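You operate a simulated robot arm through the tools that you are given. There is no shell and no other tool. Be economical: measure what you need, move in short steps, check, and stop when the job is done.

The job below is to be done with a simulated two-armed robot. You get a single attempt, and the scene is never put back.

TASK
Take the yellow pad and leave it on the red pad. Fetch the yellow tin and set it on the top of the green bench. Put the blue tin on top of the handled tray. Take the orange brush on the top of the long bench and put it away on the lower shelf of the yellow bench. Take the grey bearing and leave it in the yellow tub. Take the teal filter and leave it on the lower shelf of the long bench. Put the scrub brush on the lower shelf of the yellow bench. Take the red mallet and put it on the top of the yellow bench. Any order will do. Set down upright: yellow pad, yellow tin, blue tin, teal filter, red mallet.

The check looks at the end state, three seconds after you hand in, the way a careful person would. Anything else that was tipped, shoved, dropped, spilled or broken makes it a failure.

THE ROBOT
Two 7-joint arms with two-finger parallel grippers on one trunk, on a base that drives. Base frame: it is fixed to the floor where the robot stands at the start and does not move with it; the origin is under the middle of the robot, x ahead of it, y to its left, z up. Units: mm, rad, N and s.
The left shoulder is at the start at [61, 196, 654], the right one opposite. With the tool pointing down near the work surface each hand reaches from about 100 to 660 mm from the robot's upright axis, wherever it stands, measured 20 degrees to its own side. Places, roughly: blue tin [500, -750, 250]; grey bearing (7x6x2 cm) [-6300, -2300, 800]; handled tray (33x11x4 cm) [-2000, -1800, 200]; lower shelf of the long bench [-3600, -3400, 200]; lower shelf of the yellow bench [-6500, 600, 200]; orange brush (9x4x6 cm) [-4800, -3400, 800]; red mallet (18x5x8 cm) [-5700, 2100, 600]; red pad (8x6x2 cm) [-200, 2600, 800]; scrub brush (8x5x7 cm) [-5900, 2100, 600]; teal filter [-6500, -500, 750]; top of the green bench [700, -1000, 800]; top of the yellow bench [-6500, 600, 800]; yellow pad (5x4x6 cm) [500, -200, 200]; yellow tin [500, -750, 250]; yellow tub (36x18x9 cm) [-2000, -1800, 800]. Payload 1.57 kg a hand.
The tool frame of a hand sits at the grasp point between the pads (the TCP): z along the fingers, y along the line on which they close. The tips reach 30 mm beyond it. Largest opening 110 mm; finger width 24, thickness 12; the body of the gripper, 48 by 112 mm, starts 78 mm behind the TCP.
Orientation is that of the tool frame in the base frame, as a unit quaternion [x, y, z, w]. With the fingers straight down and closing along the base's y, the tool's x points along the base's -x, its y along +y and its z along -z.

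THE INTERFACE
- The arms move only by the tool arm_command. It takes "left_motion", "right_motion" or both (then of equal length, played together; a hand with none holds still); each is a list of rows, each a list of 2 entries, a list of its own where there are three numbers: the shift along the tool's x, y, z in m, then the turn, a rotation vector about the tool's x, y, z in rad. In form: [[[dx, dy, dz], [wx, wy, wz]], ...]. A call has 1 to 8 rows; each row shifts and turns the commanded pose from where the row before left it, along the tool's axes as they then stand. "left_claw" and "right_claw" are, for a hand that has rows, the gripper command, from -1 (shut) to 1 (fully open), values between in proportion, set as the call begins (left out, the last holds). Each row takes 0.2 s and may step no farther than 50 mm and 0.15 rad from the row before; otherwise, or with a gripper value out of range, the whole call is refused. A pose out of reach is approached as far as the arm can. The call stops where the force on the tool passes 40 N (or 10 N more than at its start, if that is more) or the arm is blocked; 0.2 s more then pass. Each finger travels about 72 mm/s and halts on what it meets, pressing with about 36 N; the grip force reading is that of the motor and also rises with nothing between the fingers. The clock runs only during rows and for 0.2 s after the last one: add rows that do not move to give the fingers time. The reply holds the time, the measured pose of the TCP, the force on the tool along the base axes, the opening and the grip force, in the units named above and with some noise, with the torque about the TCP (base axes, N m) and any sound that the robot's microphone picked up.
- Cameras (640 x 400 px; columns grow to the right, rows downward): "scene" is now at [79.1, -46.2, 1221.3]; the picture's right is [-0.68, -0.73, -0.00], its down [-0.65, 0.61, -0.45] and it looks along [0.33, -0.31, -0.89] (base axes); focal length 258 px, centre (320, 200). "left" rides on the left gripper at [70, -16, -141] in its tool frame; the picture's right is [0.23, 0.97, 0.00], its down [-0.86, 0.20, -0.48] and it looks along [-0.47, 0.11, 0.88] (tool axes); focal length 222 px, centre (320, 200). "right" rides on the right gripper at [70, 16, -141] in its tool frame; the picture's right is [-0.23, 0.97, 0.00], its down [-0.86, -0.20, -0.48] and it looks along [-0.47, -0.11, 0.88] (tool axes); focal length 222 px, centre (320, 200). There is no depth. A picture from a camera that has moved, and an enlarged one, comes with that camera's place and axes in the base frame and with its lens.
- snapshot(camera): a new picture of that camera. No time passes.
- slide_trunk(by): slides the trunk up (or, below 0, down) by that many mm; the arms and the scene camera ride with it, the base frame stays. It gives what a move gives, with no picture.
- steer(legs): drives the robot by 1 to 6 legs, each [ahead, left, turn to the left] in mm, mm and rad, along the robot's own axes; the way and the turn of a leg run together, so that a leg with both is an arc; at most 1500 mm and 3.142 rad a leg. The arms and the cameras ride along, it lands a little off, and it stops where it bumps. It gives what a move gives.
- pan_tilt(pan, tilt): turns the head with the scene camera to pan (to the left, within 1.501 rad either way) and tilt (down, from -0.506 to 1.204), counted from straight ahead of the robot. It gives what a move gives.
- close_up(camera, box): a new picture of the part [left, top, right, bottom] of that camera's present view, enlarged. No time passes.
- finish_job(): hands the job in; it is judged then, once.

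Go step by step. Nothing tells you exact positions but the pictures and the camera data: compare them with the known pose of the tool, close in by small moves and look again before you grip or let go. The budget is 483 turns and 230 pictures, counting those below and the enlarged ones. Unless the task says otherwise, let go and move clear before handing in, and close with one line.

The tools are called as name(argument=value, ...) on one line, values as JSON. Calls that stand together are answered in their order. arm_command: Moves the arms, as the interface text tells. Its arguments: {"type":"object","properties":{"left_motion":{"type":"array"},"left_claw":{"type":"number"},"right_motion":{"type":"array"},"right_claw":{"type":"number"}},"required":[]} The other tools are called the same way: slide_trunk (by) slides the trunk up or down; steer (legs) drives the base; pan_tilt (pan, tilt) turns the head that bears the scene camera; snapshot (camera) takes a picture; close_up (camera, box) takes an enlarged picture of a part of a camera's view; finish_job () hands the job in.

At the start:

```text
time: 0.0
left_tool_pos: [310.3, -30.7, 521.3]
left_orientation: [0.0, 1.0, 0.0, 0.0]
left_ft_force: [-0.3, 0.6, -0.2]
left_ft_torque: [-0.01, 0.01, 0.01]
left_width: 109.8
left_grasp_force: 0.2
right_tool_pos: [309.0, -479.7, 504.4]
right_orientation: [0.0, 1.0, 0.001, 0.0]
right_ft_force: [-0.6, 0.4, -0.1]
right_ft_torque: [0.01, 0.0, -0.01]
right_width: 110.1
right_grasp_force: 0.1
trunk travel left (down, up): [-250.0, 740.0]
robot x, y, heading: [-0.8, -3.1, 0.001]
head pan, tilt: [-0.754, 1.098]
```

scene: 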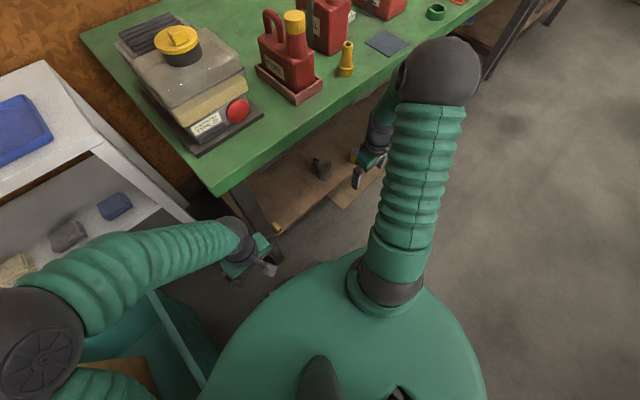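
right: 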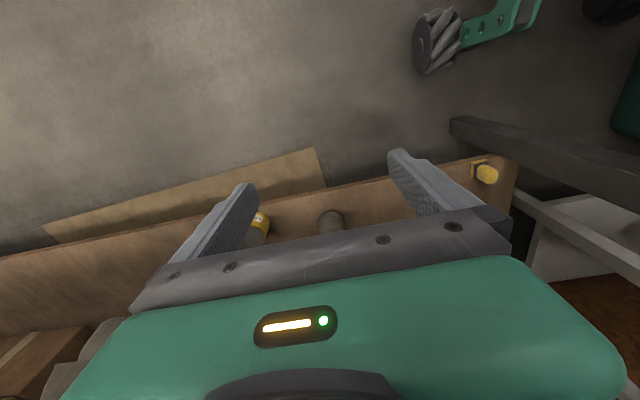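
left: 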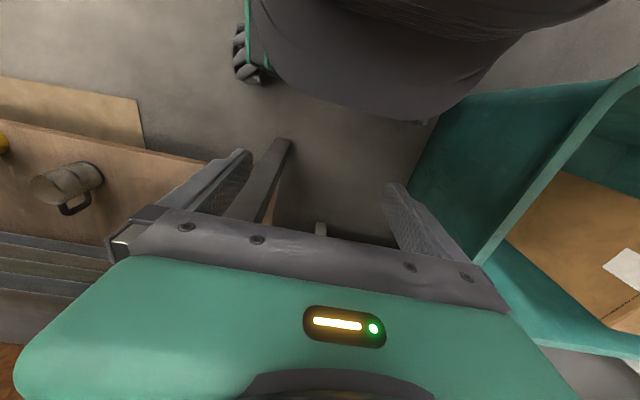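

I'll start by looking round: the green bench is at the right front, with small items on its lower shelf. I'll survey with the head first.

pan_tilt(pan=-0.8, tilt=0.6)

snapshot(camera="scene")

pan_tilt(pan=0.3, tilt=0.6)

snapshot(camera="scene")

```text
time: 0.9
left_tool_pos: [310.3, -28.5, 521.9]
left_orientation: [0.0, 1.0, 0.0, 0.0]
left_ft_force: [-0.5, -0.6, 0.3]
left_ft_torque: [-0.03, 0.01, -0.02]
left_width: 110.2
left_grasp_force: 0.2
right_tool_pos: [309.8, -479.3, 505.8]
right_orientation: [0.0, 1.0, 0.001, 0.0]
right_ft_force: [-0.1, 0.2, -0.7]
right_ft_torque: [0.03, 0.03, 0.02]
right_width: 110.2
right_grasp_force: 0.1
trunk travel left (down, up): [-250.0, 740.0]
robot x, y, heading: [0.4, 0.5, 0.002]
head pan, tilt: [-0.799, 0.6]
```

```text
226 pictures are left
camera scene: at [94.7, -66.3, 1259.7], right [-0.72, -0.7, 0.0], down [-0.4, 0.41, -0.82], along [0.57, -0.59, -0.57], focal length 258 px, centre (320, 200)
```

scene: 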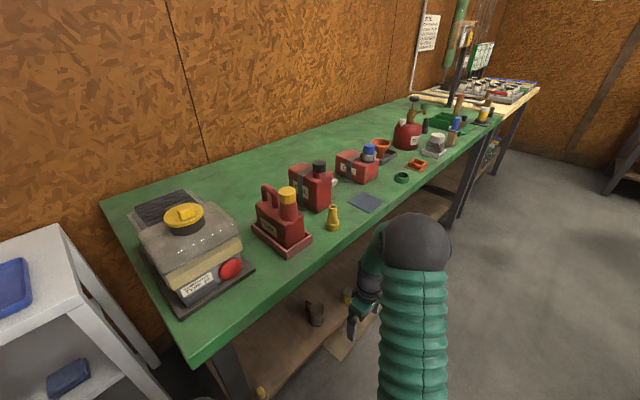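

```text
time: 2.3
left_tool_pos: [309.4, -29.4, 520.6]
left_orientation: [0.0, 1.0, 0.0, 0.0]
left_ft_force: [-0.5, -0.6, 0.2]
left_ft_torque: [-0.01, 0.0, 0.01]
left_width: 110.0
left_grasp_force: 0.1
right_tool_pos: [308.5, -479.8, 504.9]
right_orientation: [-0.001, 1.0, 0.0, 0.0]
right_ft_force: [0.1, 0.7, -0.6]
right_ft_torque: [-0.02, -0.01, -0.02]
right_width: 109.9
right_grasp_force: 0.0
trunk travel left (down, up): [-250.0, 740.0]
robot x, y, heading: [-4.5, 1.1, -0.0]
head pan, tilt: [0.3, 0.6]
```

```text
225 pictures are left
camera scene: at [117.6, 23.2, 1259.9], right [0.3, -0.96, 0.0], down [-0.54, -0.17, -0.82], along [0.79, 0.24, -0.57], focal length 258 px, centre (320, 200)
```

scene: 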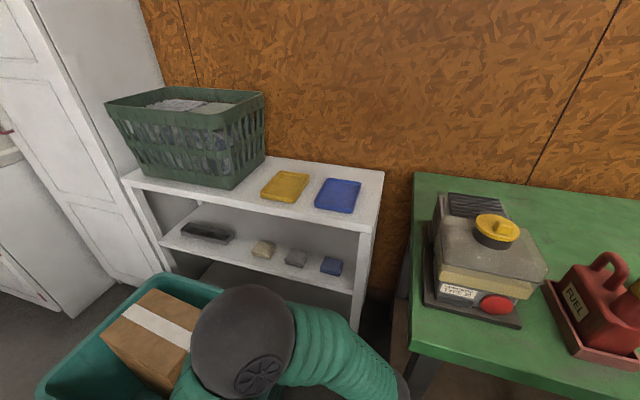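

I see a white shelf unit ahead, and the green bench to the right with a lower shelf. Next I'll look further left, right and outward.

pan_tilt(pan=1.4, tilt=0.35)

snapshot(camera="scene")

pan_tilt(pan=-1.5, tilt=0.35)

snapshot(camera="scene")

```text
time: 3.6
left_tool_pos: [310.2, -29.8, 521.2]
left_orientation: [0.0, 1.0, -0.001, 0.0]
left_ft_force: [-0.4, -0.5, 0.1]
left_ft_torque: [-0.03, -0.03, 0.02]
left_width: 110.2
left_grasp_force: 0.1
right_tool_pos: [308.4, -479.8, 505.3]
right_orientation: [0.0, 1.0, 0.0, 0.0]
right_ft_force: [0.5, -0.4, 0.2]
right_ft_torque: [-0.02, 0.0, 0.01]
right_width: 109.9
right_grasp_force: 0.2
trunk travel left (down, up): [-250.0, 740.0]
robot x, y, heading: [1.0, -0.4, 0.0]
head pan, tilt: [1.4, 0.351]
```

```text
224 pictures are left
camera scene: at [49.0, 88.8, 1282.8], right [0.99, -0.17, 0.0], down [-0.06, -0.34, -0.94], along [0.16, 0.93, -0.34], focal length 258 px, centre (320, 200)
```

scene: 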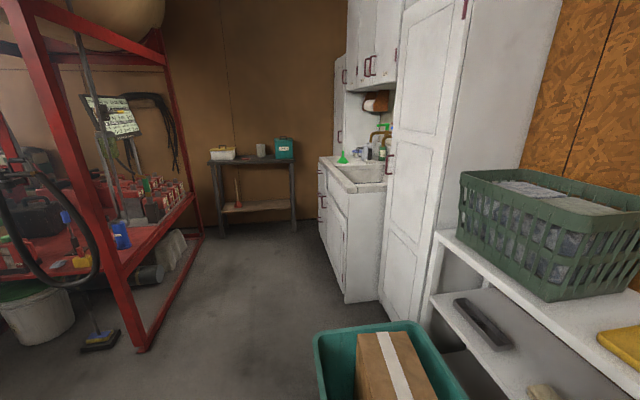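

```text
time: 6.1
left_tool_pos: [310.8, -30.2, 521.5]
left_orientation: [0.0, 1.0, 0.0, 0.0]
left_ft_force: [0.1, -1.2, 0.0]
left_ft_torque: [-0.03, 0.01, 0.02]
left_width: 110.1
left_grasp_force: 0.2
right_tool_pos: [308.1, -480.4, 505.6]
right_orientation: [0.001, 1.0, 0.0, 0.001]
right_ft_force: [0.5, 0.3, -0.1]
right_ft_torque: [0.02, -0.01, -0.02]
right_width: 109.7
right_grasp_force: 0.1
trunk travel left (down, up): [-250.0, 740.0]
robot x, y, heading: [-0.0, 3.1, -0.003]
head pan, tilt: [-1.499, 0.351]
```

```text
223 pictures are left
camera scene: at [39.8, -95.9, 1282.5], right [-1.0, -0.07, 0.0], down [-0.03, 0.34, -0.94], along [0.07, -0.94, -0.35], focal length 258 px, centre (320, 200)
```

scene: 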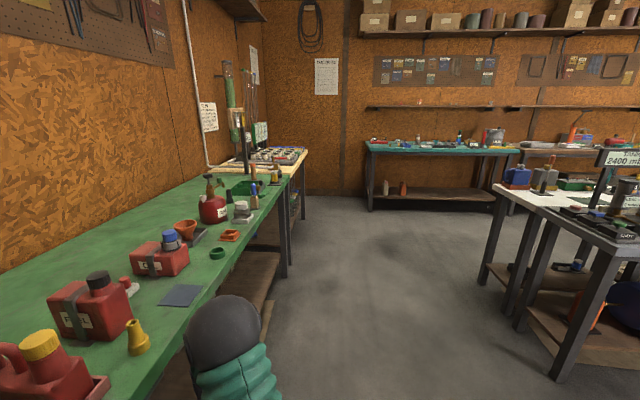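

The yellow pad and yellow tin are on the green bench's lower shelf, near z≈220. I'll back off and lower the trunk to look beneath the bench top.

steer(legs=[[-450, 0, 0]])

slide_trunk(by=-250)

pan_tilt(pan=-0.55, tilt=0.6)

snapshot(camera="scene")

snapshot(camera="right")

```text
time: 8.8
left_tool_pos: [-143.5, -30.5, 521.6]
left_orientation: [0.008, 1.0, 0.0, 0.0]
left_ft_force: [0.0, -0.3, -0.2]
left_ft_torque: [0.02, 0.01, 0.0]
left_width: 110.0
left_grasp_force: 0.1
right_tool_pos: [-151.9, -480.4, 506.2]
right_orientation: [0.008, 1.0, 0.0, 0.0]
right_ft_force: [0.5, 0.0, 1.0]
right_ft_torque: [0.02, 0.01, 0.0]
right_width: 110.0
right_grasp_force: 0.0
trunk travel left (down, up): [-250.0, 740.0]
robot x, y, heading: [-453.9, 1.1, -0.017]
head pan, tilt: [-1.499, 0.351]
```

```text
time: 11.4
left_tool_pos: [-143.5, -28.4, 271.0]
left_orientation: [0.008, 1.0, -0.002, 0.0]
left_ft_force: [-0.6, 0.0, -0.2]
left_ft_torque: [0.01, -0.01, -0.02]
left_width: 109.6
left_grasp_force: 0.1
right_tool_pos: [-153.2, -479.9, 256.8]
right_orientation: [0.008, 1.0, 0.0, 0.0]
right_ft_force: [0.2, 1.2, 0.6]
right_ft_torque: [0.0, -0.01, 0.03]
right_width: 110.0
right_grasp_force: 0.1
trunk travel left (down, up): [0.0, 990.0]
robot x, y, heading: [-451.4, 5.3, -0.015]
head pan, tilt: [-1.499, 0.351]
```

```text
time: 12.7
left_tool_pos: [-143.2, -28.2, 271.6]
left_orientation: [0.007, 1.0, 0.0, 0.0]
left_ft_force: [0.0, -0.4, 0.3]
left_ft_torque: [0.03, 0.0, 0.02]
left_width: 110.0
left_grasp_force: 0.1
right_tool_pos: [-153.3, -479.3, 256.4]
right_orientation: [0.008, 1.0, -0.001, -0.001]
right_ft_force: [-0.1, -1.0, -0.4]
right_ft_torque: [-0.04, -0.01, 0.02]
right_width: 110.0
right_grasp_force: 0.0
trunk travel left (down, up): [0.0, 990.0]
robot x, y, heading: [-455.0, 1.4, -0.015]
head pan, tilt: [-0.55, 0.6]
```

```text
222 pictures are left
camera scene: at [-346.1, -46.9, 1009.8], right [-0.54, -0.84, 0.0], down [-0.48, 0.3, -0.82], along [0.7, -0.44, -0.57], focal length 258 px, centre (320, 200)
```

scene: 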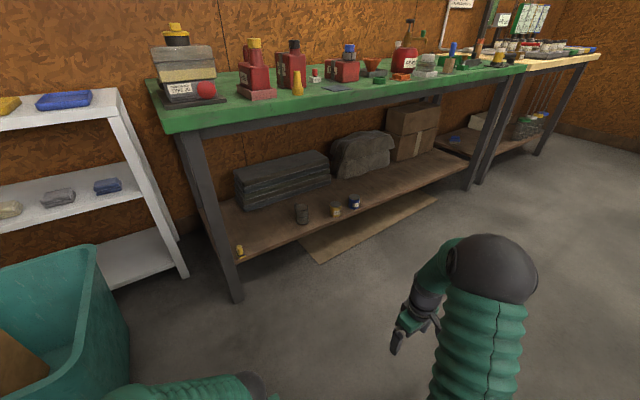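

```text
221 pictures are left
camera right: at [-221.7, -461.1, 397.4], right [0.24, 0.97, 0.0], down [0.85, -0.21, 0.48], along [0.46, -0.12, -0.88], focal length 222 px, centre (320, 200)
```

right: 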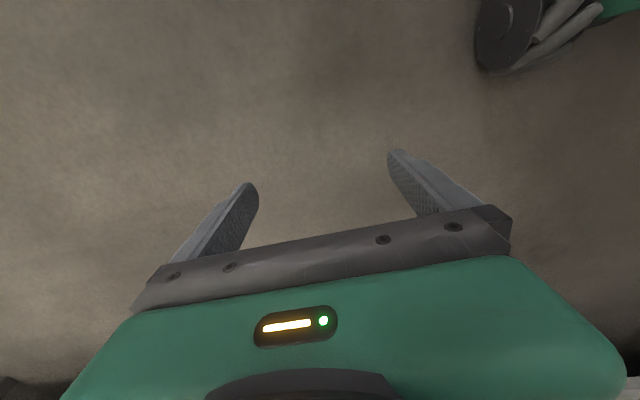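

The lower shelf holds the yellow pad, grey mug, yellow tin and blue tin. I'll zoom in.

close_up(camera="scene", box=[280, 180, 380, 242])

close_up(camera="scene", box=[210, 220, 290, 270])

```text
6.40 times, centred on (330, 211) of scene
camera zoom: at [-346.1, -46.9, 1009.8], right [-0.54, -0.84, 0.0], down [-0.48, 0.3, -0.82], along [0.7, -0.44, -0.57], focal length 1654 px, centre (256, 130)
```

zoom: 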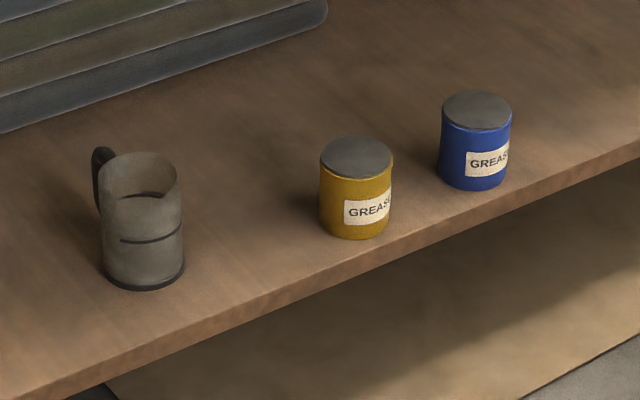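

```text
8.00 times, centred on (250, 245) of scene
camera zoom: at [-346.1, -46.9, 1009.8], right [-0.54, -0.84, 0.0], down [-0.48, 0.3, -0.82], along [0.7, -0.44, -0.57], focal length 2068 px, centre (880, -160)
```

zoom: 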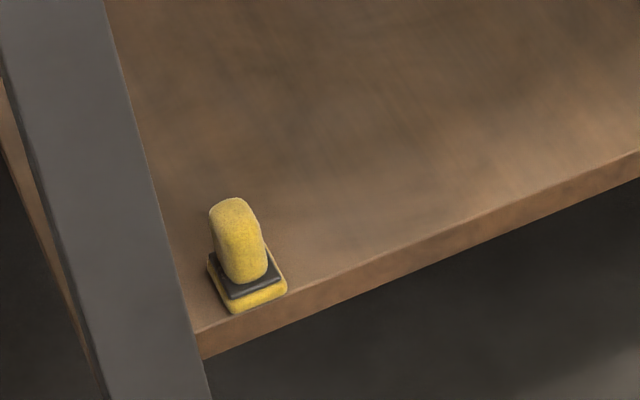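

Computed positions: yellow tin ≈[500,-673,200], blue tin ≈[500,-794,200], pad ≈[478,-175,200]. I'll bring the hands to sensible places, pitch the right hand 45° forward, and strafe in front of the tins.

arm_command(right_motion=[[[0, 0.047, 0], [0, -0.131, 0]], [[0, 0.047, 0], [0, -0.131, 0]], [[0, 0.047, 0], [0, -0.131, 0]], [[0, 0.047, 0], [0, -0.131, 0]], [[0, 0.047, 0], [0, -0.131, 0]], [[0, 0.047, 0], [0, -0.131, 0]]], left_motion=[[[0, 0.035, 0], [0, 0, 0]], [[0, 0.035, 0], [0, 0, 0]], [[0, 0.035, 0], [0, 0, 0]], [[0, 0.035, 0], [0, 0, 0]], [[0, 0.035, 0], [0, 0, 0]], [[0, 0.035, 0], [0, 0, 0]]])

steer(legs=[[0, -490, 0.015]])

snapshot(camera="right")

```text
time: 14.1
left_tool_pos: [-139.9, 179.3, 271.1]
left_orientation: [0.009, 1.0, -0.001, 0.0]
left_ft_force: [0.4, -0.4, -0.2]
left_ft_torque: [0.0, 0.02, 0.02]
left_width: 110.0
left_grasp_force: 0.0
right_tool_pos: [-25.5, -286.6, 219.0]
right_orientation: [0.007, 0.923, -0.003, 0.385]
right_ft_force: [0.3, -0.5, 0.4]
right_ft_torque: [0.02, 0.01, 0.0]
right_width: 109.9
right_grasp_force: 0.1
right hand out of reach, approached as far as the arm can: row 3, 4, 5, 6
trunk travel left (down, up): [0.0, 990.0]
robot x, y, heading: [-452.9, 4.0, -0.011]
head pan, tilt: [-0.55, 0.6]
```

```text
time: 16.9
left_tool_pos: [-145.9, -302.5, 270.9]
left_orientation: [0.002, 1.0, -0.002, 0.0]
left_ft_force: [-0.2, -0.3, -0.3]
left_ft_torque: [0.02, 0.01, -0.04]
left_width: 110.0
left_grasp_force: 0.1
right_tool_pos: [-27.4, -767.5, 218.9]
right_orientation: [0.003, 0.924, -0.001, 0.383]
right_ft_force: [0.0, 0.0, -0.5]
right_ft_torque: [0.0, 0.02, -0.02]
right_width: 109.8
right_grasp_force: 0.2
trunk travel left (down, up): [0.0, 990.0]
robot x, y, heading: [-456.3, -478.0, -0.009]
head pan, tilt: [-0.55, 0.6]
```

```text
218 pictures are left
camera right: at [-176.6, -749.1, 268.9], right [0.17, 0.97, 0.16], down [0.26, -0.2, 0.94], along [0.95, -0.12, -0.29], focal length 222 px, centre (320, 200)
```

right: 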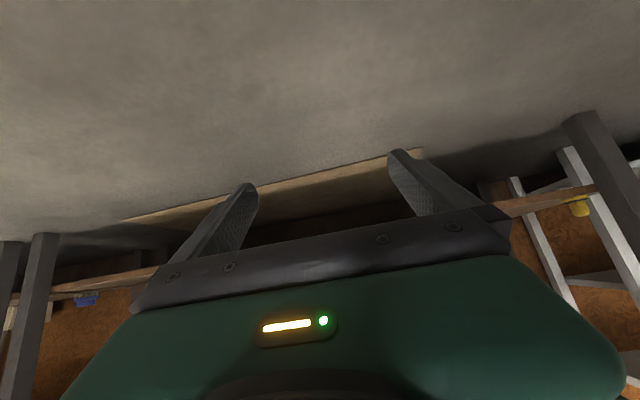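

The hand camera hangs below the pitched hand, so its picture is upside down; I'll rely on the scene camera and the geometry. Driving nearer and lifting the hand to shelf-clear height.

steer(legs=[[300, 48, 0.009]])

arm_command(right_motion=[[[-0.035, 0.0, -0.035], [0, 0, 0]], [[0, 0.04, 0], [0, 0, 0]]])

pan_tilt(pan=-0.5, tilt=0.8)

snapshot(camera="scene")

```text
time: 19.0
left_tool_pos: [148.3, -251.8, 270.9]
left_orientation: [-0.001, 1.0, 0.0, 0.001]
left_ft_force: [0.3, -0.3, 0.1]
left_ft_torque: [-0.05, 0.0, 0.0]
left_width: 109.9
left_grasp_force: 0.0
right_tool_pos: [271.0, -716.0, 217.9]
right_orientation: [0.0, 0.923, 0.0, 0.384]
right_ft_force: [-0.6, 0.9, 0.7]
right_ft_torque: [0.02, 0.04, -0.01]
right_width: 110.3
right_grasp_force: 0.1
trunk travel left (down, up): [0.0, 990.0]
robot x, y, heading: [-161.2, -436.4, 0.002]
head pan, tilt: [-0.55, 0.6]
```

```text
time: 19.6
left_tool_pos: [147.2, -251.7, 271.6]
left_orientation: [0.0, 1.0, -0.001, 0.001]
left_ft_force: [-0.6, -0.6, -0.7]
left_ft_torque: [0.0, 0.0, 0.0]
left_width: 110.2
left_grasp_force: 0.0
right_tool_pos: [299.5, -684.8, 260.6]
right_orientation: [-0.001, 0.923, 0.0, 0.384]
right_ft_force: [0.1, -0.6, -0.4]
right_ft_torque: [-0.01, 0.01, -0.01]
right_width: 109.9
right_grasp_force: 0.0
right hand out of reach, approached as far as the arm can: row 1, 2
trunk travel left (down, up): [0.0, 990.0]
robot x, y, heading: [-163.1, -433.3, -0.0]
head pan, tilt: [-0.55, 0.6]
```

```text
time: 20.3
left_tool_pos: [148.4, -252.4, 272.0]
left_orientation: [0.0, 1.0, -0.001, 0.001]
left_ft_force: [0.6, 0.0, 0.3]
left_ft_torque: [0.01, 0.0, -0.02]
left_width: 110.0
left_grasp_force: 0.0
right_tool_pos: [300.8, -685.7, 259.6]
right_orientation: [0.0, 0.924, 0.001, 0.383]
right_ft_force: [0.7, 0.1, -0.5]
right_ft_torque: [-0.01, 0.0, 0.0]
right_width: 109.9
right_grasp_force: 0.1
trunk travel left (down, up): [0.0, 990.0]
robot x, y, heading: [-163.9, -432.4, 0.001]
head pan, tilt: [-0.499, 0.799]
```

```text
217 pictures are left
camera scene: at [-58.7, -473.2, 993.0], right [-0.48, -0.88, 0.0], down [-0.63, 0.34, -0.7], along [0.61, -0.33, -0.72], focal length 258 px, centre (320, 200)
```

scene: 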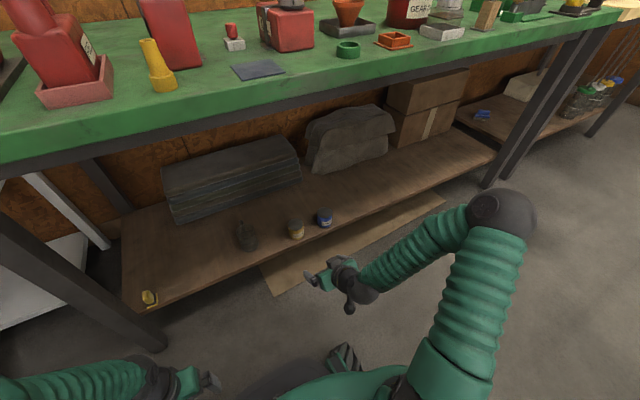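

The commanded pose may have drifted from the measured one because of the reach limit. I'll step forward in small moves to see where the command stands.

arm_command(right_motion=[[[-0.0212, 0, 0.0212], [0, 0, 0]], [[-0.0212, 0, 0.0212], [0, 0, 0]], [[-0.0212, 0, 0.0212], [0, 0, 0]]])

```text
time: 21.1
left_tool_pos: [147.1, -253.4, 271.2]
left_orientation: [-0.001, 1.0, -0.001, 0.001]
left_ft_force: [-0.3, 0.0, -0.1]
left_ft_torque: [0.01, 0.02, 0.02]
left_width: 109.9
left_grasp_force: 0.1
right_tool_pos: [387.2, -685.2, 261.0]
right_orientation: [-0.001, 0.924, 0.0, 0.383]
right_ft_force: [0.0, -0.1, 0.0]
right_ft_torque: [0.01, 0.02, 0.02]
right_width: 109.8
right_grasp_force: 0.0
trunk travel left (down, up): [0.0, 990.0]
robot x, y, heading: [-157.0, -429.2, 0.0]
head pan, tilt: [-0.499, 0.799]
```

Tracking is fine again. I'll flatten the hand to about 60° from vertical to keep fingertips off the shelf, and aligning in y.

arm_command(right_motion=[[[0, 0.012, 0], [0, -0.131, 0]], [[0, 0, 0], [0, -0.131, 0]]])

close_up(camera="scene", box=[220, 180, 420, 305])

snapshot(camera="right")

```text
time: 21.7
left_tool_pos: [148.2, -251.8, 271.6]
left_orientation: [-0.001, 1.0, -0.001, 0.001]
left_ft_force: [0.6, 0.1, -0.7]
left_ft_torque: [0.03, 0.02, 0.0]
left_width: 110.1
left_grasp_force: 0.1
right_tool_pos: [386.8, -672.7, 262.2]
right_orientation: [-0.002, 0.865, 0.001, 0.503]
right_ft_force: [-0.2, -0.3, 0.2]
right_ft_torque: [-0.01, 0.01, 0.05]
right_width: 109.9
right_grasp_force: 0.1
trunk travel left (down, up): [0.0, 990.0]
robot x, y, heading: [-163.6, -431.7, -0.001]
head pan, tilt: [-0.499, 0.799]
```

```text
3.20 times, centred on (320, 242) of scene
camera zoom: at [-58.4, -473.1, 992.9], right [-0.48, -0.88, 0.0], down [-0.63, 0.34, -0.7], along [0.61, -0.33, -0.72], focal length 827 px, centre (320, 64)
```

zoom: 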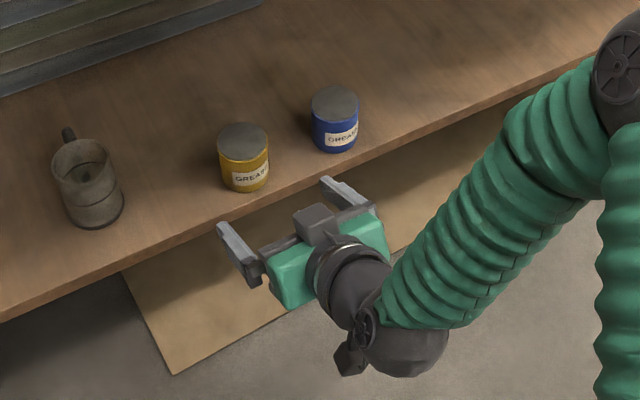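

```text
215 pictures are left
camera right: at [230.4, -655.1, 270.5], right [0.11, 0.97, 0.2], down [0.01, -0.2, 0.98], along [0.99, -0.11, -0.03], focal length 222 px, centre (320, 200)
```

right: 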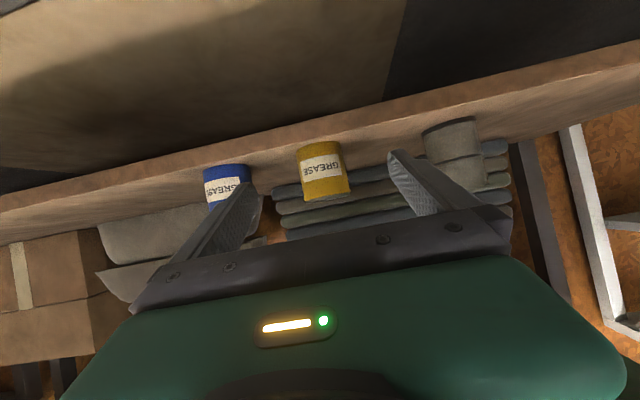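

The hand camera confirms the tin at y≈-674 with the shelf at z≈198. I'll lower a little, advance around the tin, and close.

arm_command(right_motion=[[[0.0209, 0, 0.0119], [0, 0, 0]], [[-0.01358, 0, 0.0239], [0, 0, 0]], [[-0.01358, 0, 0.0239], [0, 0, 0]], [[-0.01358, 0, 0.0239], [0, 0, 0]], [[-0.01358, 0, 0.0239], [0, 0, 0]]])

snapshot(camera="right")

close_up(camera="scene", box=[220, 180, 420, 305])

```text
time: 22.9
left_tool_pos: [147.5, -251.4, 271.7]
left_orientation: [-0.001, 1.0, -0.002, 0.001]
left_ft_force: [-0.3, 0.8, -0.1]
left_ft_torque: [-0.02, 0.0, 0.04]
left_width: 110.0
left_grasp_force: 0.0
right_tool_pos: [497.9, -673.2, 235.7]
right_orientation: [-0.001, 0.866, 0.0, 0.501]
right_ft_force: [0.2, 0.5, -0.7]
right_ft_torque: [0.01, 0.02, 0.01]
right_width: 110.0
right_grasp_force: 0.1
trunk travel left (down, up): [0.0, 990.0]
robot x, y, heading: [-160.8, -429.0, 0.002]
head pan, tilt: [-0.499, 0.799]
```

```text
214 pictures are left
camera right: at [342.1, -656.0, 245.2], right [0.11, 0.97, 0.2], down [0.01, -0.2, 0.98], along [0.99, -0.11, -0.03], focal length 222 px, centre (320, 200)
```

right: 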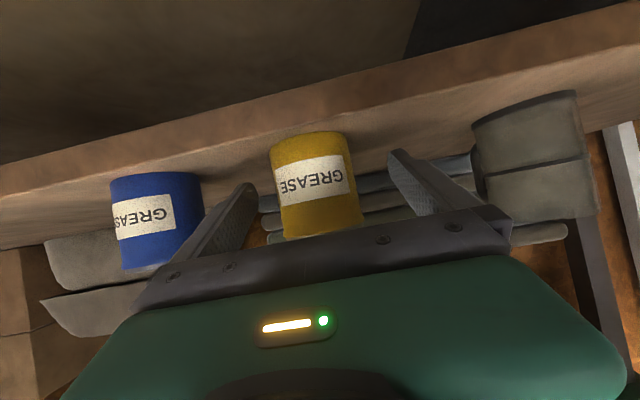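

```text
3.20 times, centred on (320, 242) of scene
camera zoom: at [-58.1, -472.8, 992.9], right [-0.48, -0.88, 0.0], down [-0.63, 0.34, -0.7], along [0.61, -0.33, -0.72], focal length 827 px, centre (320, 64)
```

zoom: 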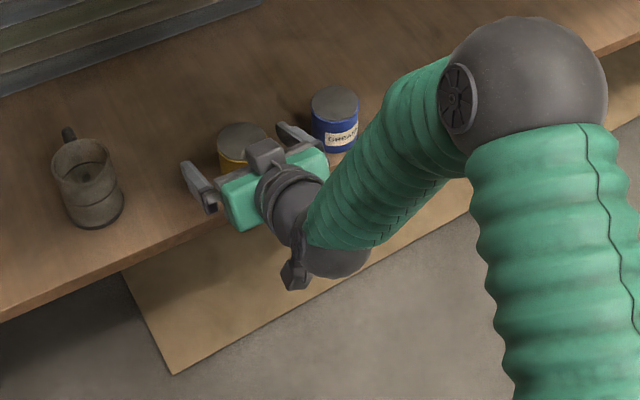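

The tin sits between the fingers, well clear of its neighbours. Closing.

arm_command(right_motion=[[[0, 0, 0], [0, 0, 0]], [[0, 0, 0], [0, 0, 0]], [[0, 0, 0], [0, 0, 0]], [[0, 0, 0], [0, 0, 0]], [[0, 0, 0], [0, 0, 0]]], right_claw=-1)

```text
time: 24.1
left_tool_pos: [148.3, -251.9, 271.3]
left_orientation: [-0.001, 1.0, 0.0, 0.002]
left_ft_force: [-0.8, 0.0, -0.5]
left_ft_torque: [-0.05, 0.0, 0.02]
left_width: 109.7
left_grasp_force: 0.0
right_tool_pos: [498.0, -672.8, 234.7]
right_orientation: [-0.001, 0.866, 0.0, 0.501]
right_ft_force: [1.1, 0.3, 1.2]
right_ft_torque: [-0.03, -0.03, -0.03]
right_width: 56.2
right_grasp_force: 35.4
trunk travel left (down, up): [0.0, 990.0]
robot x, y, heading: [-165.0, -431.6, 0.002]
head pan, tilt: [-0.499, 0.799]
```

Gripped at 56 mm. Lifting with the trunk, then backing out from beneath the bench.

slide_trunk(by=45)

steer(legs=[[-330, 0, 0]])

slide_trunk(by=640)

pan_tilt(pan=-0.4, tilt=0.85)

snapshot(camera="scene")

snapshot(camera="right")

```text
time: 25.0
left_tool_pos: [147.6, -252.3, 316.9]
left_orientation: [0.0, 1.0, -0.001, 0.001]
left_ft_force: [0.2, 0.8, 0.2]
left_ft_torque: [0.02, 0.01, 0.02]
left_width: 110.0
left_grasp_force: 0.0
right_tool_pos: [498.7, -674.0, 280.2]
right_orientation: [-0.001, 0.865, 0.001, 0.501]
right_ft_force: [0.1, 0.3, -1.7]
right_ft_torque: [0.01, 0.0, 0.0]
right_width: 55.8
right_grasp_force: 35.8
trunk travel left (down, up): [-45.0, 945.0]
robot x, y, heading: [-163.8, -434.8, 0.002]
head pan, tilt: [-0.499, 0.799]
```

```text
time: 27.1
left_tool_pos: [-178.3, -252.6, 316.6]
left_orientation: [-0.003, 1.0, -0.001, 0.001]
left_ft_force: [-1.8, -0.4, -0.3]
left_ft_torque: [0.01, -0.05, -0.02]
left_width: 109.8
left_grasp_force: 0.0
right_tool_pos: [174.7, -673.6, 279.7]
right_orientation: [-0.002, 0.865, 0.001, 0.501]
right_ft_force: [-0.7, -0.7, -1.7]
right_ft_torque: [-0.01, 0.0, 0.0]
right_width: 56.1
right_grasp_force: 35.9
trunk travel left (down, up): [-45.0, 945.0]
robot x, y, heading: [-487.3, -435.8, 0.004]
head pan, tilt: [-0.499, 0.799]
```

```text
refused: 640 is not a number from -400 to 400
```

```text
time: 27.8
left_tool_pos: [-178.4, -253.1, 316.9]
left_orientation: [-0.002, 1.0, 0.0, 0.002]
left_ft_force: [0.1, 0.3, -0.9]
left_ft_torque: [0.02, 0.02, 0.0]
left_width: 109.7
left_grasp_force: 0.1
right_tool_pos: [173.0, -672.9, 281.5]
right_orientation: [-0.002, 0.865, 0.001, 0.501]
right_ft_force: [0.2, -0.1, -1.9]
right_ft_torque: [-0.01, -0.02, -0.02]
right_width: 56.0
right_grasp_force: 36.2
trunk travel left (down, up): [-45.0, 945.0]
robot x, y, heading: [-488.8, -433.4, 0.003]
head pan, tilt: [-0.4, 0.85]
```

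```text
212 pictures are left
camera scene: at [-381.8, -465.7, 1033.8], right [-0.39, -0.92, 0.0], down [-0.69, 0.29, -0.66], along [0.61, -0.25, -0.75], focal length 258 px, centre (320, 200)
```

scene: 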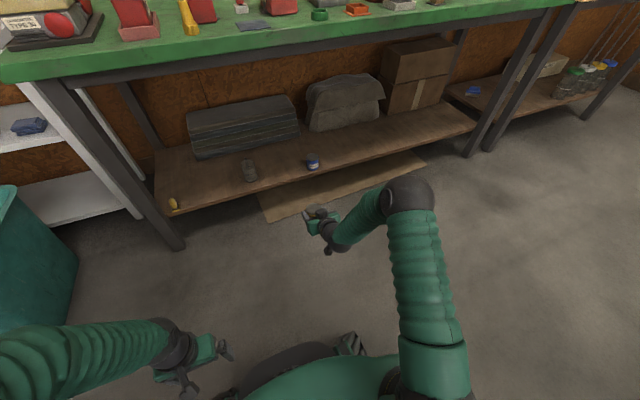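

```text
211 pictures are left
camera right: at [16.8, -655.9, 290.6], right [0.11, 0.97, 0.2], down [0.01, -0.2, 0.98], along [0.99, -0.1, -0.03], focal length 222 px, centre (320, 200)
```

right: 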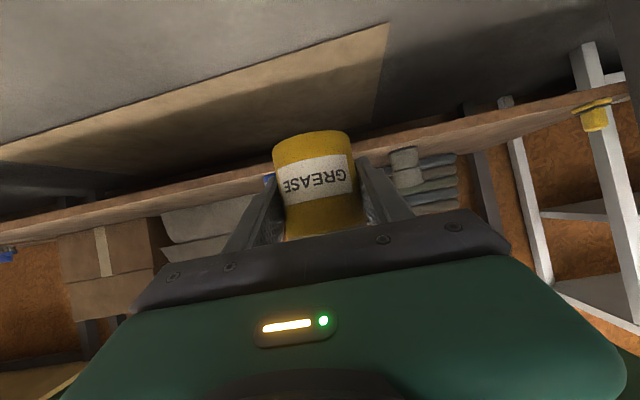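

The tin is held upright. Raising the trunk in two slides and viewing the bench top.

slide_trunk(by=320)

slide_trunk(by=300)

pan_tilt(pan=-0.4, tilt=0.75)

snapshot(camera="scene")

snapshot(camera="right")

```text
time: 31.0
left_tool_pos: [-177.5, -253.6, 637.4]
left_orientation: [-0.003, 1.0, -0.001, 0.001]
left_ft_force: [-0.4, -0.6, -0.2]
left_ft_torque: [0.01, -0.02, 0.0]
left_width: 110.2
left_grasp_force: 0.2
right_tool_pos: [173.5, -673.7, 601.3]
right_orientation: [-0.002, 0.865, 0.001, 0.502]
right_ft_force: [-0.3, -0.5, -2.4]
right_ft_torque: [0.0, -0.02, -0.01]
right_width: 55.7
right_grasp_force: 35.8
trunk travel left (down, up): [-365.0, 625.0]
robot x, y, heading: [-485.4, -435.7, -0.002]
head pan, tilt: [-0.4, 0.85]
```

```text
time: 34.0
left_tool_pos: [-175.7, -252.7, 935.8]
left_orientation: [-0.002, 1.0, -0.001, 0.001]
left_ft_force: [0.3, 0.6, 0.2]
left_ft_torque: [-0.03, -0.05, 0.0]
left_width: 109.9
left_grasp_force: 0.1
right_tool_pos: [175.0, -673.6, 900.5]
right_orientation: [-0.003, 0.865, 0.002, 0.502]
right_ft_force: [0.5, 0.5, -1.8]
right_ft_torque: [0.01, 0.0, 0.02]
right_width: 56.3
right_grasp_force: 35.7
trunk travel left (down, up): [-665.0, 325.0]
robot x, y, heading: [-489.6, -436.3, 0.0]
head pan, tilt: [-0.4, 0.85]
```

```text
time: 34.7
left_tool_pos: [-176.3, -252.7, 937.0]
left_orientation: [-0.003, 1.0, -0.001, 0.001]
left_ft_force: [0.3, 0.5, -0.7]
left_ft_torque: [-0.01, 0.02, 0.01]
left_width: 109.8
left_grasp_force: 0.0
right_tool_pos: [174.4, -671.7, 901.6]
right_orientation: [-0.002, 0.865, 0.0, 0.501]
right_ft_force: [0.4, -1.3, -2.1]
right_ft_torque: [-0.02, 0.02, -0.01]
right_width: 55.9
right_grasp_force: 35.5
trunk travel left (down, up): [-665.0, 325.0]
robot x, y, heading: [-487.1, -434.8, 0.005]
head pan, tilt: [-0.4, 0.75]
```

```text
210 pictures are left
camera scene: at [-375.8, -467.8, 1661.8], right [-0.38, -0.92, 0.0], down [-0.63, 0.26, -0.73], along [0.67, -0.28, -0.68], focal length 258 px, centre (320, 200)
```

scene: 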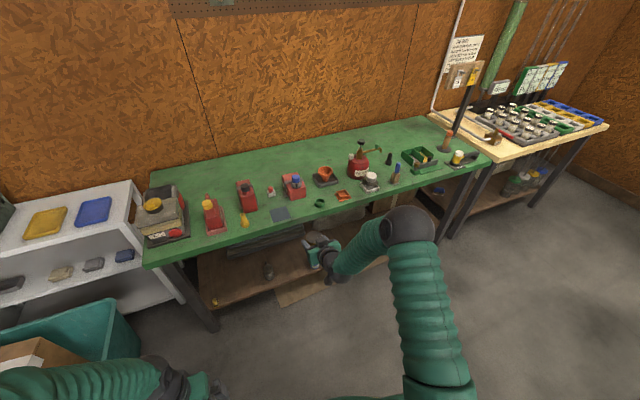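

```text
209 pictures are left
camera right: at [17.6, -656.2, 910.5], right [0.11, 0.97, 0.2], down [0.01, -0.2, 0.98], along [0.99, -0.1, -0.03], focal length 222 px, centre (320, 200)
```

right: 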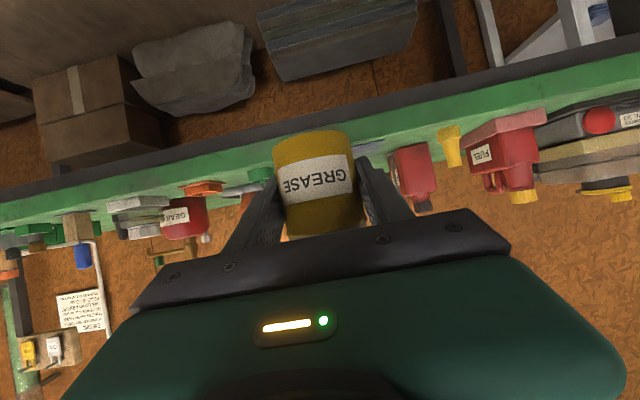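

I'll zoom in on the free strip between the grey sheet and the green ring.

close_up(camera="scene", box=[225, 165, 365, 252])

```text
4.57 times, centred on (295, 208) of scene
camera zoom: at [-375.8, -467.8, 1661.8], right [-0.38, -0.92, 0.0], down [-0.63, 0.26, -0.73], along [0.67, -0.28, -0.68], focal length 1182 px, centre (434, 161)
```

zoom: 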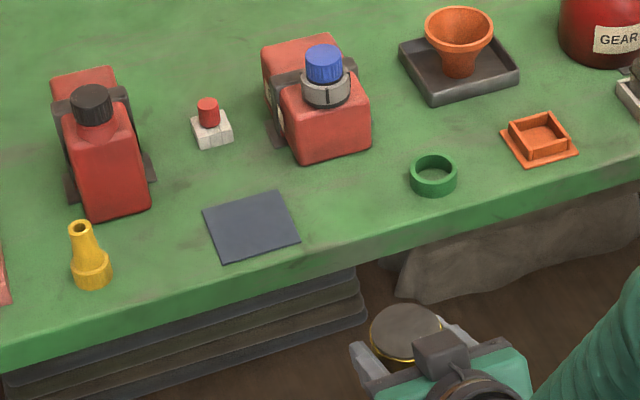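

The gap spans y≈-656 to -790 with the can front at x≈520, so I'll aim for [450,-722]. Driving there with the tin about 60 mm above the top.

steer(legs=[[276, -50, 0]])

close_up(camera="scene", box=[200, 180, 400, 305])

snapshot(camera="right")

```text
time: 36.6
left_tool_pos: [90.8, -301.0, 936.7]
left_orientation: [-0.002, 1.0, -0.002, 0.002]
left_ft_force: [0.2, 0.8, 0.5]
left_ft_torque: [-0.02, 0.01, 0.0]
left_width: 110.0
left_grasp_force: 0.1
right_tool_pos: [443.7, -720.1, 902.1]
right_orientation: [-0.003, 0.865, 0.001, 0.502]
right_ft_force: [0.8, 0.3, -1.7]
right_ft_torque: [0.02, 0.03, -0.04]
right_width: 56.1
right_grasp_force: 36.2
trunk travel left (down, up): [-665.0, 325.0]
robot x, y, heading: [-219.9, -481.8, 0.002]
head pan, tilt: [-0.4, 0.75]
```

```text
3.20 times, centred on (300, 242) of scene
camera zoom: at [-107.4, -513.8, 1662.0], right [-0.39, -0.92, 0.0], down [-0.63, 0.26, -0.73], along [0.67, -0.28, -0.68], focal length 827 px, centre (384, 64)
```

zoom: 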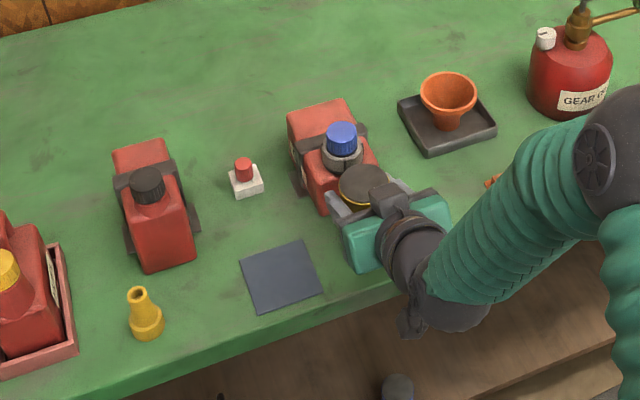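

```text
206 pictures are left
camera right: at [287.1, -703.8, 911.5], right [0.11, 0.97, 0.2], down [0.01, -0.2, 0.98], along [0.99, -0.1, -0.03], focal length 222 px, centre (320, 200)
```

right: 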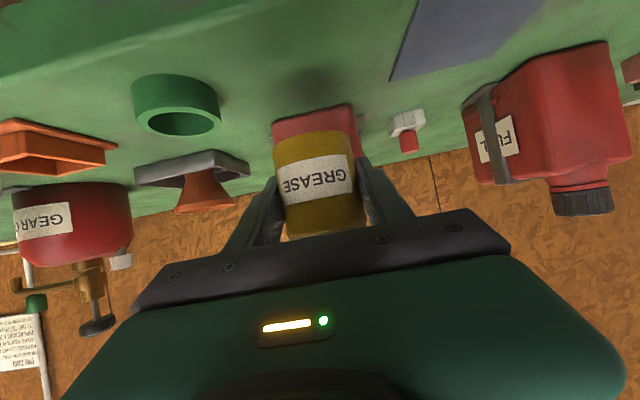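

Aligned with the free spot. Lowering with the trunk, then gently with the arm until contact.

slide_trunk(by=-52)

arm_command(right_motion=[[[0.0035, 0, 0.002], [0, 0, 0]], [[0.0035, 0, 0.002], [0, 0, 0]]])

snapshot(camera="right")

```text
time: 37.5
left_tool_pos: [91.9, -300.6, 886.6]
left_orientation: [-0.002, 1.0, -0.001, 0.004]
left_ft_force: [0.2, -0.8, -0.6]
left_ft_torque: [0.01, 0.02, 0.0]
left_width: 110.1
left_grasp_force: 0.1
right_tool_pos: [444.7, -721.7, 854.9]
right_orientation: [-0.003, 0.862, 0.0, 0.506]
right_ft_force: [4.3, -3.4, 24.6]
right_ft_torque: [0.07, 0.52, 0.01]
right_width: 56.2
right_grasp_force: 35.6
trunk travel left (down, up): [-613.0, 377.0]
robot x, y, heading: [-216.4, -480.3, 0.001]
head pan, tilt: [-0.4, 0.75]
```

```text
time: 38.1
left_tool_pos: [89.5, -299.2, 886.2]
left_orientation: [-0.001, 1.0, -0.002, 0.003]
left_ft_force: [-0.8, 0.7, -0.6]
left_ft_torque: [0.02, 0.03, 0.01]
left_width: 110.1
left_grasp_force: 0.0
right_tool_pos: [441.6, -721.7, 847.3]
right_orientation: [-0.003, 0.862, 0.0, 0.507]
right_ft_force: [2.5, -0.7, 32.8]
right_ft_torque: [0.45, -0.02, -0.21]
right_width: 56.4
right_grasp_force: 35.7
trunk travel left (down, up): [-613.0, 377.0]
robot x, y, heading: [-218.4, -486.7, 0.007]
head pan, tilt: [-0.4, 0.75]
```

```text
205 pictures are left
camera right: at [285.6, -703.6, 854.5], right [0.11, 0.97, 0.2], down [0.0, -0.2, 0.98], along [0.99, -0.11, -0.02], focal length 222 px, centre (320, 200)
```

right: 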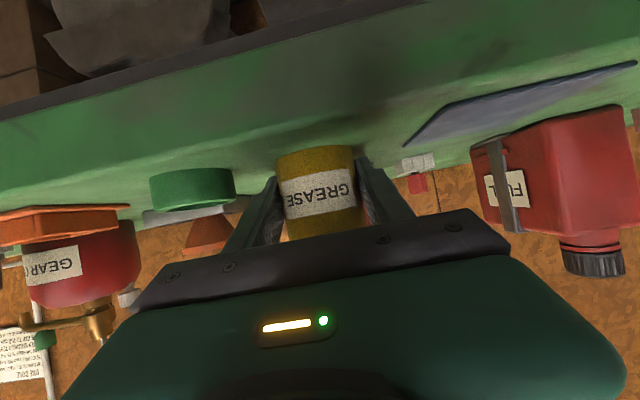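

Contact with the bench top (a bit higher than guessed, ~812). Relieving the pressure slightly and opening part way, then retracting.

arm_command(right_motion=[[[-0.0015, 0, -0.0009], [0, 0, 0]], [[0, 0, 0], [0, 0, 0]]])

arm_command(right_motion=[[[0, 0, 0], [0, 0, 0]], [[0, 0, 0], [0, 0, 0]], [[0, 0, 0], [0, 0, 0]]], right_claw=0.4)

snapshot(camera="right")

```text
time: 38.7
left_tool_pos: [90.2, -300.8, 885.9]
left_orientation: [-0.002, 1.0, -0.002, 0.003]
left_ft_force: [0.1, -0.3, -0.3]
left_ft_torque: [-0.03, 0.02, -0.04]
left_width: 109.7
left_grasp_force: 0.1
right_tool_pos: [442.4, -720.5, 846.2]
right_orientation: [-0.003, 0.863, 0.0, 0.504]
right_ft_force: [1.7, 0.0, 26.1]
right_ft_torque: [0.09, -0.68, -0.07]
right_width: 56.2
right_grasp_force: 36.1
trunk travel left (down, up): [-613.0, 377.0]
robot x, y, heading: [-215.3, -482.0, 0.007]
head pan, tilt: [-0.4, 0.75]
```

```text
time: 39.5
left_tool_pos: [89.8, -303.0, 886.4]
left_orientation: [-0.002, 1.0, 0.0, 0.004]
left_ft_force: [0.5, -0.2, 0.4]
left_ft_torque: [0.0, 0.05, 0.02]
left_width: 110.4
left_grasp_force: 0.1
right_tool_pos: [441.2, -726.0, 845.1]
right_orientation: [0.0, 0.864, 0.0, 0.504]
right_ft_force: [-6.3, -13.7, 20.1]
right_ft_torque: [-0.12, -0.32, -0.31]
right_width: 68.7
right_grasp_force: 0.0
trunk travel left (down, up): [-613.0, 377.0]
robot x, y, heading: [-213.4, -482.4, 0.002]
head pan, tilt: [-0.4, 0.75]
```

```text
204 pictures are left
camera right: at [284.4, -708.3, 854.1], right [0.11, 0.97, 0.2], down [0.0, -0.2, 0.98], along [0.99, -0.11, -0.03], focal length 222 px, centre (320, 200)
```

right: 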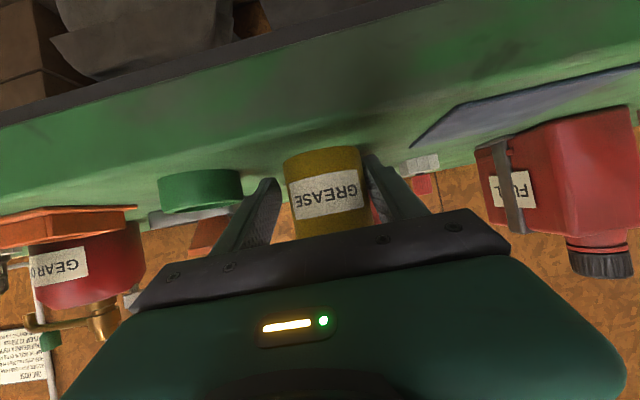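

The fingertips are apparently resting on the bench. I'll rise a few millimetres and recheck.

arm_command(right_motion=[[[-0.005, 0, -0.003], [0, 0, 0]], [[0, 0, 0], [0, 0, 0]]])

snapshot(camera="right")

```text
time: 40.1
left_tool_pos: [93.8, -300.8, 883.7]
left_orientation: [-0.003, 1.0, -0.002, 0.001]
left_ft_force: [0.0, -0.4, 0.9]
left_ft_torque: [-0.04, -0.02, -0.02]
left_width: 109.9
left_grasp_force: 0.0
right_tool_pos: [443.3, -719.4, 848.0]
right_orientation: [-0.003, 0.866, 0.002, 0.501]
right_ft_force: [-0.5, 0.0, 0.4]
right_ft_torque: [0.0, 0.03, 0.02]
right_width: 76.9
right_grasp_force: 0.1
trunk travel left (down, up): [-613.0, 377.0]
robot x, y, heading: [-216.5, -482.6, 0.005]
head pan, tilt: [-0.4, 0.75]
```

```text
203 pictures are left
camera right: at [286.8, -703.1, 857.2], right [0.11, 0.97, 0.2], down [0.01, -0.2, 0.98], along [0.99, -0.1, -0.04], focal length 222 px, centre (320, 200)
```

right: 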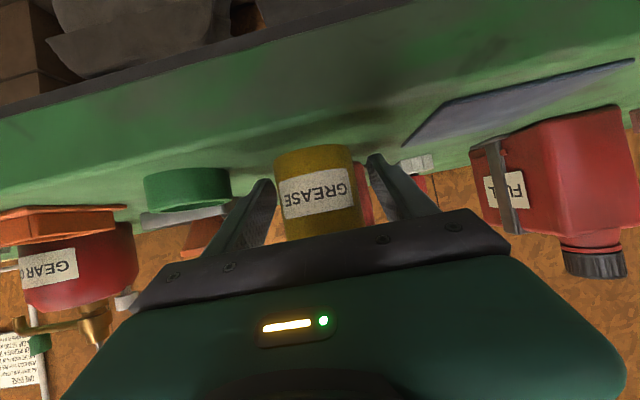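

The tin stands free. Retracting the arm, then checking it.

arm_command(right_motion=[[[0.0136, 0, -0.0239], [0, 0, 0]], [[0.0136, 0, -0.0239], [0, 0, 0]], [[0.0136, 0, -0.0239], [0, 0, 0]], [[0.0136, 0, -0.0239], [0, 0, 0]]])

steer(legs=[[-250, 0, 0]])

snapshot(camera="scene")

```text
time: 41.1
left_tool_pos: [92.7, -300.0, 885.2]
left_orientation: [-0.002, 1.0, -0.001, 0.002]
left_ft_force: [0.6, 0.7, 0.9]
left_ft_torque: [0.03, 0.01, 0.01]
left_width: 110.0
left_grasp_force: 0.0
right_tool_pos: [331.8, -723.8, 851.0]
right_orientation: [-0.002, 0.865, 0.001, 0.502]
right_ft_force: [-0.1, 0.0, 0.3]
right_ft_torque: [0.01, -0.01, 0.02]
right_width: 77.1
right_grasp_force: 0.0
trunk travel left (down, up): [-613.0, 377.0]
robot x, y, heading: [-209.2, -484.5, 0.002]
head pan, tilt: [-0.4, 0.75]
```

```text
time: 42.9
left_tool_pos: [-159.2, -301.7, 884.6]
left_orientation: [-0.003, 1.0, -0.001, 0.002]
left_ft_force: [0.1, -0.1, 0.2]
left_ft_torque: [0.01, -0.03, -0.01]
left_width: 109.7
left_grasp_force: 0.0
right_tool_pos: [83.5, -723.8, 850.0]
right_orientation: [-0.005, 0.865, 0.003, 0.502]
right_ft_force: [0.3, 0.7, -0.1]
right_ft_torque: [0.01, -0.01, -0.02]
right_width: 77.1
right_grasp_force: 0.0
trunk travel left (down, up): [-613.0, 377.0]
robot x, y, heading: [-464.5, -484.4, 0.005]
head pan, tilt: [-0.4, 0.75]
```

```text
202 pictures are left
camera scene: at [-355.5, -517.4, 1609.8], right [-0.38, -0.92, 0.0], down [-0.63, 0.26, -0.73], along [0.67, -0.28, -0.68], focal length 258 px, centre (320, 200)
```

scene: 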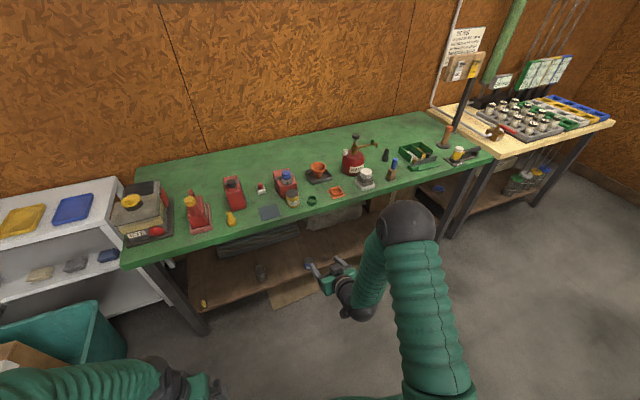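

The yellow tin stands on the green bench. Next the blue tin: lowering the trunk and driving to it.

slide_trunk(by=-300)

slide_trunk(by=-300)

steer(legs=[[300, -72, 0]])

arm_command(right_motion=[[[0, 0, 0], [0, 0, 0]]], right_claw=1)

snapshot(camera="right")

```text
time: 45.9
left_tool_pos: [-159.8, -302.1, 584.9]
left_orientation: [-0.003, 1.0, -0.001, 0.003]
left_ft_force: [0.5, 0.3, 0.0]
left_ft_torque: [0.04, 0.02, 0.03]
left_width: 109.9
left_grasp_force: 0.0
right_tool_pos: [81.9, -723.5, 551.1]
right_orientation: [-0.003, 0.865, 0.002, 0.502]
right_ft_force: [0.3, -0.4, 0.3]
right_ft_torque: [0.0, 0.01, 0.01]
right_width: 76.9
right_grasp_force: 0.1
trunk travel left (down, up): [-313.0, 677.0]
robot x, y, heading: [-465.4, -488.1, 0.004]
head pan, tilt: [-0.4, 0.75]
```

```text
time: 48.9
left_tool_pos: [-161.0, -301.8, 286.1]
left_orientation: [-0.003, 1.0, -0.001, 0.003]
left_ft_force: [-0.5, -0.9, 0.7]
left_ft_torque: [-0.03, -0.03, 0.0]
left_width: 109.9
left_grasp_force: 0.0
right_tool_pos: [81.9, -722.8, 251.1]
right_orientation: [-0.004, 0.865, 0.003, 0.502]
right_ft_force: [0.1, 0.3, -0.2]
right_ft_torque: [-0.01, 0.02, -0.01]
right_width: 77.1
right_grasp_force: 0.1
trunk travel left (down, up): [-13.0, 977.0]
robot x, y, heading: [-465.5, -485.6, 0.003]
head pan, tilt: [-0.4, 0.75]
```

```text
time: 51.0
left_tool_pos: [134.8, -370.5, 286.0]
left_orientation: [-0.004, 1.0, 0.0, 0.003]
left_ft_force: [0.3, 0.8, -0.3]
left_ft_torque: [-0.02, -0.06, -0.02]
left_width: 109.9
left_grasp_force: 0.1
right_tool_pos: [377.6, -792.6, 251.0]
right_orientation: [-0.005, 0.865, 0.003, 0.502]
right_ft_force: [-0.1, -0.9, 0.2]
right_ft_torque: [-0.01, -0.01, 0.0]
right_width: 76.9
right_grasp_force: 0.1
trunk travel left (down, up): [-13.0, 977.0]
robot x, y, heading: [-170.9, -551.9, 0.008]
head pan, tilt: [-0.4, 0.75]
```

```text
time: 51.4
left_tool_pos: [134.7, -370.5, 286.1]
left_orientation: [-0.004, 1.0, -0.001, 0.003]
left_ft_force: [0.4, -0.3, 0.0]
left_ft_torque: [-0.01, 0.0, 0.01]
left_width: 110.2
left_grasp_force: 0.0
right_tool_pos: [376.8, -791.7, 251.8]
right_orientation: [-0.004, 0.864, 0.002, 0.503]
right_ft_force: [-0.3, -0.3, 0.6]
right_ft_torque: [0.01, 0.02, -0.02]
right_width: 110.0
right_grasp_force: 0.2
trunk travel left (down, up): [-13.0, 977.0]
robot x, y, heading: [-170.4, -552.2, 0.009]
head pan, tilt: [-0.4, 0.75]
```

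```text
201 pictures are left
camera right: at [220.1, -775.9, 260.9], right [0.1, 0.97, 0.2], down [0.01, -0.2, 0.98], along [0.99, -0.1, -0.03], focal length 222 px, centre (320, 200)
```

right: 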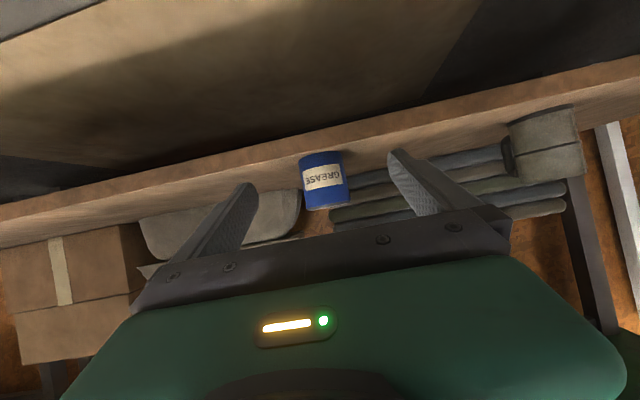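

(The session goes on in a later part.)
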